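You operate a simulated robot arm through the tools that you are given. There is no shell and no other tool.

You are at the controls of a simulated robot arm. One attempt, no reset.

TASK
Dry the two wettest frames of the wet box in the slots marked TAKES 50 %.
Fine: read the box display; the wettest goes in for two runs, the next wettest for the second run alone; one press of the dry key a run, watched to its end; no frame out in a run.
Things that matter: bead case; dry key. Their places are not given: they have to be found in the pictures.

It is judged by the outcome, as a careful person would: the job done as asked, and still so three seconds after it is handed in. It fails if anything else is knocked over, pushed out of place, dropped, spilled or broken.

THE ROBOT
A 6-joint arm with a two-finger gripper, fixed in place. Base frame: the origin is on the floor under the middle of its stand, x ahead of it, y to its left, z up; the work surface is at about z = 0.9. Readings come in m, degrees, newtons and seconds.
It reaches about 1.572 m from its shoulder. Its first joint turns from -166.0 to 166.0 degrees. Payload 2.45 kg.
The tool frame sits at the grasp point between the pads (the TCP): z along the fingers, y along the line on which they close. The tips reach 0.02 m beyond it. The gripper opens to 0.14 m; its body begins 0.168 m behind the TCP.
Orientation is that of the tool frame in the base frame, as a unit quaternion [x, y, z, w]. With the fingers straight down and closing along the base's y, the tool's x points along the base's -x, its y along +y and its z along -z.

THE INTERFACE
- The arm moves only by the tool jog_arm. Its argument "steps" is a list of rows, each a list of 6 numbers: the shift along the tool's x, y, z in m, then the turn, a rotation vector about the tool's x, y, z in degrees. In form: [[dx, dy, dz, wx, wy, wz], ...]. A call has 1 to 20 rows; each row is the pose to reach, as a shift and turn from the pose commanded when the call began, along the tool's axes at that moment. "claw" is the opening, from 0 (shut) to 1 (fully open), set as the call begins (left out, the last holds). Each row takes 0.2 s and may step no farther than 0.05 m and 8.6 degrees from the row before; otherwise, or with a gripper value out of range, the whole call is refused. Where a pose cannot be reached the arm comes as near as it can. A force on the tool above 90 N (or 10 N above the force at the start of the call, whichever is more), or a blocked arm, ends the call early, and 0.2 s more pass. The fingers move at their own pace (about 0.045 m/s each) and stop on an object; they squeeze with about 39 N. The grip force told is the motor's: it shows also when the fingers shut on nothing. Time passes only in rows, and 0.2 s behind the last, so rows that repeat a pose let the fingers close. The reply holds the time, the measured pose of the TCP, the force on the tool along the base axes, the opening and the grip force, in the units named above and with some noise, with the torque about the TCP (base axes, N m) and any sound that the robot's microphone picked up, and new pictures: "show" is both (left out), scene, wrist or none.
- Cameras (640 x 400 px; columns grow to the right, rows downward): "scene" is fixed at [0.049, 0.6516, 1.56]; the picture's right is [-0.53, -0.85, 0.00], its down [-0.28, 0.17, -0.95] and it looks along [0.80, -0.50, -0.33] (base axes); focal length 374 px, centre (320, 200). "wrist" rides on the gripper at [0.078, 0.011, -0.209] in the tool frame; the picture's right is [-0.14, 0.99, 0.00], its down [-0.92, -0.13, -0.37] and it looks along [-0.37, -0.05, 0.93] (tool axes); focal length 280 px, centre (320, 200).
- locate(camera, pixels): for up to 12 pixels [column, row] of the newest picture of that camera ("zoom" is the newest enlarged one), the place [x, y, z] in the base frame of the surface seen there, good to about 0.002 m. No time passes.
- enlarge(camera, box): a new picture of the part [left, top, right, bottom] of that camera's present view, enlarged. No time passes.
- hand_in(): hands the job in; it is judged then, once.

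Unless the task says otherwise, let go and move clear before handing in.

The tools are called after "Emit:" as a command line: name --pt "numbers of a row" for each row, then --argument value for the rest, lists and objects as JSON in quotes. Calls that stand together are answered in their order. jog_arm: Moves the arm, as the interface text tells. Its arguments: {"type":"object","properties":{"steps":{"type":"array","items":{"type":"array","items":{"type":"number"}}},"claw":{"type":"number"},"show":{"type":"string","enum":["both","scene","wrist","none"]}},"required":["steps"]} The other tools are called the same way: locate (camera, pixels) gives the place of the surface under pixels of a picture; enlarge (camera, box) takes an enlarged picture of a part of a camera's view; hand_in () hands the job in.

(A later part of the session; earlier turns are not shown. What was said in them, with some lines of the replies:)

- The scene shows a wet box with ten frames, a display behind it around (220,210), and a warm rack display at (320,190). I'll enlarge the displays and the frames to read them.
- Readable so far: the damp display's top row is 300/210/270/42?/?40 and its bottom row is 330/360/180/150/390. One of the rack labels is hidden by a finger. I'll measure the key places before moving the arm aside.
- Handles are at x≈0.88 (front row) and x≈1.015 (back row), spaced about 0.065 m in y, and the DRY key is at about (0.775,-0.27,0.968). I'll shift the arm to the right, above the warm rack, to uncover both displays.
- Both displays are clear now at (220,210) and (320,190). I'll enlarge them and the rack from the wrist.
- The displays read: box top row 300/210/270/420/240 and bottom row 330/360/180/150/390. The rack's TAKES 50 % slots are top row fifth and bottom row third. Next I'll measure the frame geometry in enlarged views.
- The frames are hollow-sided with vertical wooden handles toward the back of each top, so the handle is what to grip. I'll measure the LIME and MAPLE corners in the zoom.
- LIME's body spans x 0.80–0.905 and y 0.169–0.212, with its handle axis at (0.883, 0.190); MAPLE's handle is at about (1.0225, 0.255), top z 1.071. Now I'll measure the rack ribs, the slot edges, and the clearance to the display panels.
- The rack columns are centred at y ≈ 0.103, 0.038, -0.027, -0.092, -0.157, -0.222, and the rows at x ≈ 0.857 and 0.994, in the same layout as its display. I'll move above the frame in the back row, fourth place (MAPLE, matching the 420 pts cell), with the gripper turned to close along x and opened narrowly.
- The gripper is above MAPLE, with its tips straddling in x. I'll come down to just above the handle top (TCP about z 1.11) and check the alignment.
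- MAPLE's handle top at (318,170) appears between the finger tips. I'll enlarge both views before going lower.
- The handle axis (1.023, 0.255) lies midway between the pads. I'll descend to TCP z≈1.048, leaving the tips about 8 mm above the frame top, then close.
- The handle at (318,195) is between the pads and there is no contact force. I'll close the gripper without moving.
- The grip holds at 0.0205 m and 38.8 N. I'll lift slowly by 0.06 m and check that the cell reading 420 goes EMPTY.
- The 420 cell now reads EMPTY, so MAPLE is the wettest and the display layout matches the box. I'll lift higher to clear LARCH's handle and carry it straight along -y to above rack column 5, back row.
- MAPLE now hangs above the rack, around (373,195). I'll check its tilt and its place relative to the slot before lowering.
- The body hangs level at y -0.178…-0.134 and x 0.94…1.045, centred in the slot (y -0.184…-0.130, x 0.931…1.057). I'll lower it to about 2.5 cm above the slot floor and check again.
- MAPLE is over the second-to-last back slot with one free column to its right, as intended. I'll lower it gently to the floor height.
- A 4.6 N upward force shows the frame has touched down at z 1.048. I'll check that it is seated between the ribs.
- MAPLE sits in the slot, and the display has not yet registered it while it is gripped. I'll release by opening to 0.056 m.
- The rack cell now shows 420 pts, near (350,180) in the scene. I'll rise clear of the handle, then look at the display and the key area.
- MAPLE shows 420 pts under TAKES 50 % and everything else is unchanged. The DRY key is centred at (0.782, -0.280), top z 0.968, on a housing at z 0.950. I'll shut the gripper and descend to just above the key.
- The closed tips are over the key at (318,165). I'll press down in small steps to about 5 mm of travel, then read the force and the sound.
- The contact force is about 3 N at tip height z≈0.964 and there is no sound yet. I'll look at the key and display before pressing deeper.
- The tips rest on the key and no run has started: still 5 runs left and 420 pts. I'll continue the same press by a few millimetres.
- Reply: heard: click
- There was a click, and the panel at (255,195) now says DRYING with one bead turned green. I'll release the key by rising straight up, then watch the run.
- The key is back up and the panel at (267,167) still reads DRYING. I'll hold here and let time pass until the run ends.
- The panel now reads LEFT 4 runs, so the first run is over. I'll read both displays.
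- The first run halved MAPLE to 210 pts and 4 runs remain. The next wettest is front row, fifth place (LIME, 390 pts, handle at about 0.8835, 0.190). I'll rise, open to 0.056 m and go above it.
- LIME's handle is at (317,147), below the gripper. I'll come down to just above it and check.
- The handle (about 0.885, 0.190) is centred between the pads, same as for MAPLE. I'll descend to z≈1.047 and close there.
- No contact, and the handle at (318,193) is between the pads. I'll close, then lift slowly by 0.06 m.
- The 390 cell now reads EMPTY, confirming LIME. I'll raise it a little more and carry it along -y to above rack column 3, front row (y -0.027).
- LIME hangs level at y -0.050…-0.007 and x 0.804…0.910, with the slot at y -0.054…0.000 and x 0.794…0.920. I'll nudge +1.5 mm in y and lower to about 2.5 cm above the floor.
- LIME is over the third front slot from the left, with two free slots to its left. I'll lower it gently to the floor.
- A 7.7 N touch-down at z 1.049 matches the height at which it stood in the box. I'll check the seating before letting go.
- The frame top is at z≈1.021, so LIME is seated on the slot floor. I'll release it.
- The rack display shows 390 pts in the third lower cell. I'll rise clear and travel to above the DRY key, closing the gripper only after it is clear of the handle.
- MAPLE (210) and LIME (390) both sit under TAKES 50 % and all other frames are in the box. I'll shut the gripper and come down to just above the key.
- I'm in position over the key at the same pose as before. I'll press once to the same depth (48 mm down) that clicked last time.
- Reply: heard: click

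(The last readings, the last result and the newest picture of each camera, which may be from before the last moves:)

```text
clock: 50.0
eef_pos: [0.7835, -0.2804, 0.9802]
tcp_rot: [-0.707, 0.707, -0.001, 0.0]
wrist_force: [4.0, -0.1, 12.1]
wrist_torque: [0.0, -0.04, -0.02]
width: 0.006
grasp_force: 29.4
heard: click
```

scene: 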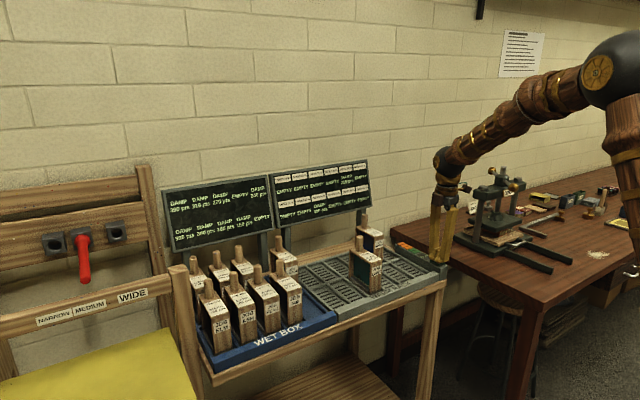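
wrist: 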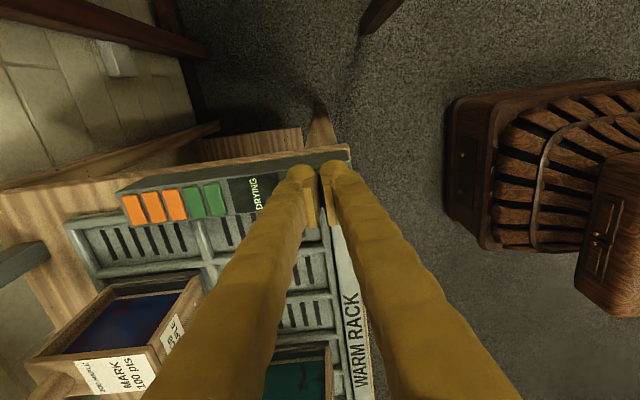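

One click was heard, and the panel at (255,195) shows DRYING with two beads green. I'll rise off the key and wait for the run to finish.

Emit:
jog_arm --pt "0 0 -0.01 0 0 0" --pt "0 0 -0.03 0 0 0" --pt "0 0 -0.06 0 0 0" --pt "0 0 -0.09 0 0 0" --pt "0 0 -0.09 0 0 0" --pt "0 0 -0.09 0 0 0" --pt "0 0 -0.09 0 0 0" --pt "0 0 -0.09 0 0 0" --pt "0 0 -0.09 0 0 0" --pt "0 0 -0.09 0 0 0" --pt "0 0 -0.09 0 0 0" --pt "0 0 -0.09 0 0 0" --pt "0 0 -0.09 0 0 0" --pt "0 0 -0.09 0 0 0" --pt "0 0 -0.09 0 0 0" --pt "0 0 -0.09 0 0 0" --show "both"

```text
clock: 53.4
eef_pos: [0.7835, -0.2825, 1.0685]
tcp_rot: [0.707, -0.707, 0.0, -0.001]
wrist_force: [-0.2, -0.1, -0.1]
wrist_torque: [0.0, -0.03, -0.06]
width: 0.0
grasp_force: 29.7
```

scene: 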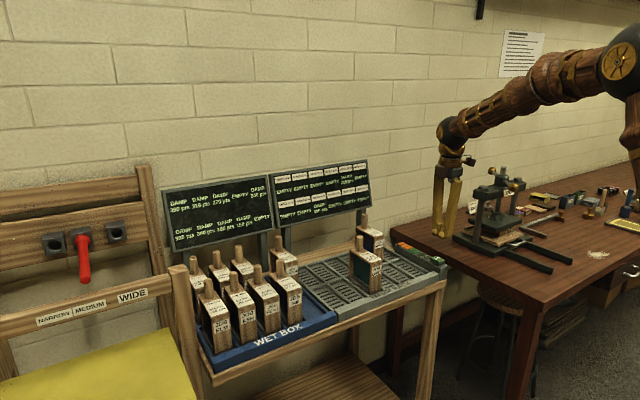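
wrist: 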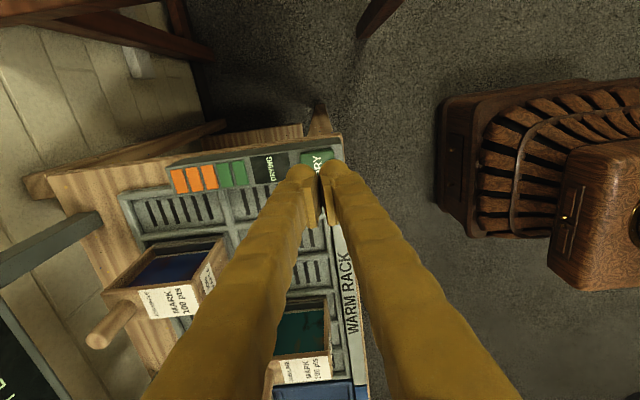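

The panel at (267,168) still reads DRYING. I'll keep watching.

Emit:
jog_arm --pt "0 0 0 0 0 0" --pt "0 0 0 0 0 0" --pt "0 0 0 0 0 0" --pt "0 0 0 0 0 0" --pt "0 0 0 0 0 0" --show "both"

```text
clock: 54.6
eef_pos: [0.7828, -0.2816, 1.0679]
tcp_rot: [-0.707, 0.707, 0.0, 0.0]
wrist_force: [0.9, -1.1, 1.1]
wrist_torque: [0.01, 0.03, 0.01]
width: 0.0003
grasp_force: 29.2
```

scene: 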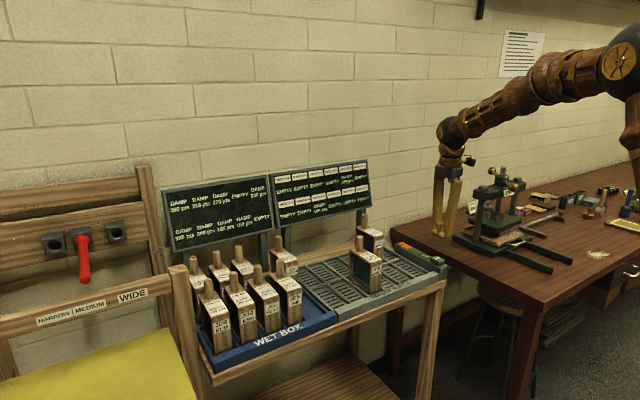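
wrist: 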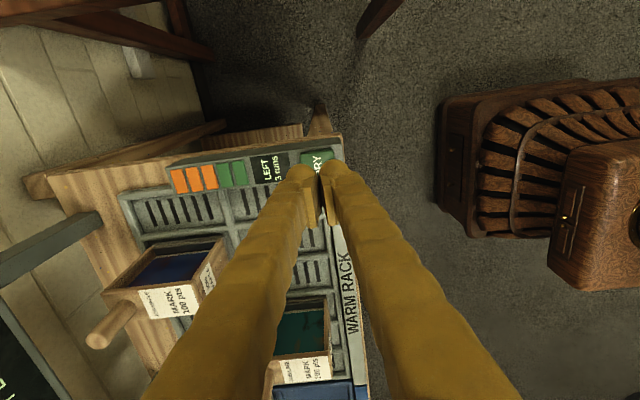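

The panel reads LEFT 3 runs, so the second run has ended. I'll read the displays.

Emit:
enlarge --camera "scene" --box '[160, 155, 375, 250]'

Emit:
enlarge --camera "wrist" --box '[160, 140, 340, 230]'

Emit:
enlarge --camera "scene" --box '[180, 220, 460, 360]'

```text
2.98 times, centred on (268, 202) of scene
```

zoom: 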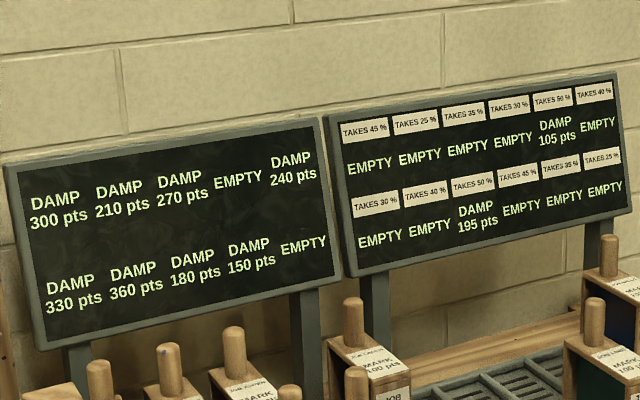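

```text
3.56 times, centred on (250, 185) of wrist
```

zoom: 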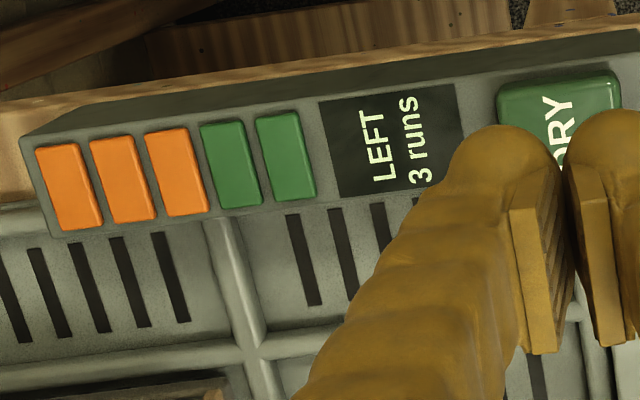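

```text
2.29 times, centred on (320, 290) of scene
```

zoom: 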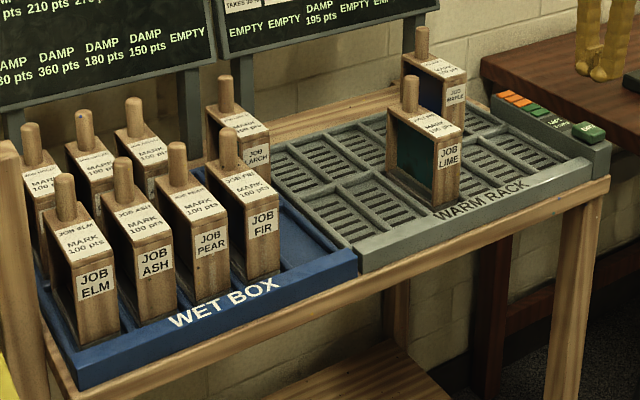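

Both runs are complete: MAPLE is at 105 pts, LIME at 195 pts, 3 runs are left, and all other frames are undisturbed. I'll rise well clear before handing in.

Emit:
jog_arm --pt "0 0 -0.04 0 0 0" --pt "0 0 -0.08 0 0 0" --pt "0 0 -0.12 0 0 0" --pt "0 0 -0.16 0 0 0" --pt "0 0 -0.2 0 0 0" --pt "0 0 -0.22 0 0 0" --pt "0 0 -0.22 0 0 0" --show "both"

```text
clock: 56.2
eef_pos: [0.783, -0.2812, 1.2883]
tcp_rot: [-0.707, 0.707, 0.0, 0.0]
wrist_force: [-0.5, -0.4, 0.0]
wrist_torque: [0.0, 0.01, -0.01]
width: 0.0
grasp_force: 28.9
```

scene: 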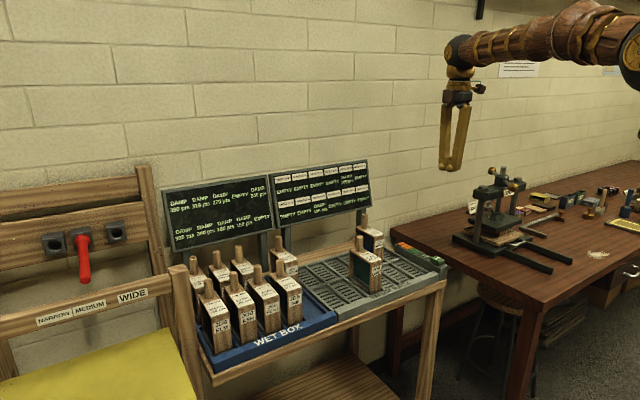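
wrist: 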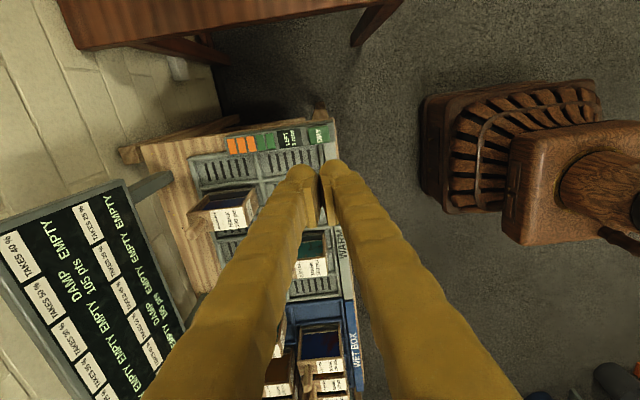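

The arm is clear at z 1.29, both frames stand seated in the TAKES 50 % slots, and the panel is idle with 3 runs left. I'm handing the job in.

Emit:
hand_in

```text
The job is handed in.
```

The two wettest frames are dried and standing in the two slots marked TAKES 50 %, and the job is handed in. I have no verdict back yet.

| Frame | Start | After run 1 | After run 2 | Slot (on the rack display) |
|---|---|---|---|---|
| MAPLE (wettest) | 420 pts | 210 pts | 105 pts | top row, fifth |
| LIME (next wettest) | 390 pts | stayed in the wet box | 195 pts | bottom row, third |

- **Box display:** I checked how it maps to the frames by lifting each one. The 420 cell went EMPTY for MAPLE and the 390 cell for LIME.
- **Runs:** I pressed the dry key once for each run and heard one click each time. I watched each run until DRYING cleared. The panel counted down from 5 to 3 runs left.
- **Other frames:** they stayed in the wet box with unchanged readings, and no frame was out during a run.
- **Arm:** the gripper is empty and well above the rack, and I saw nothing knocked or moved.
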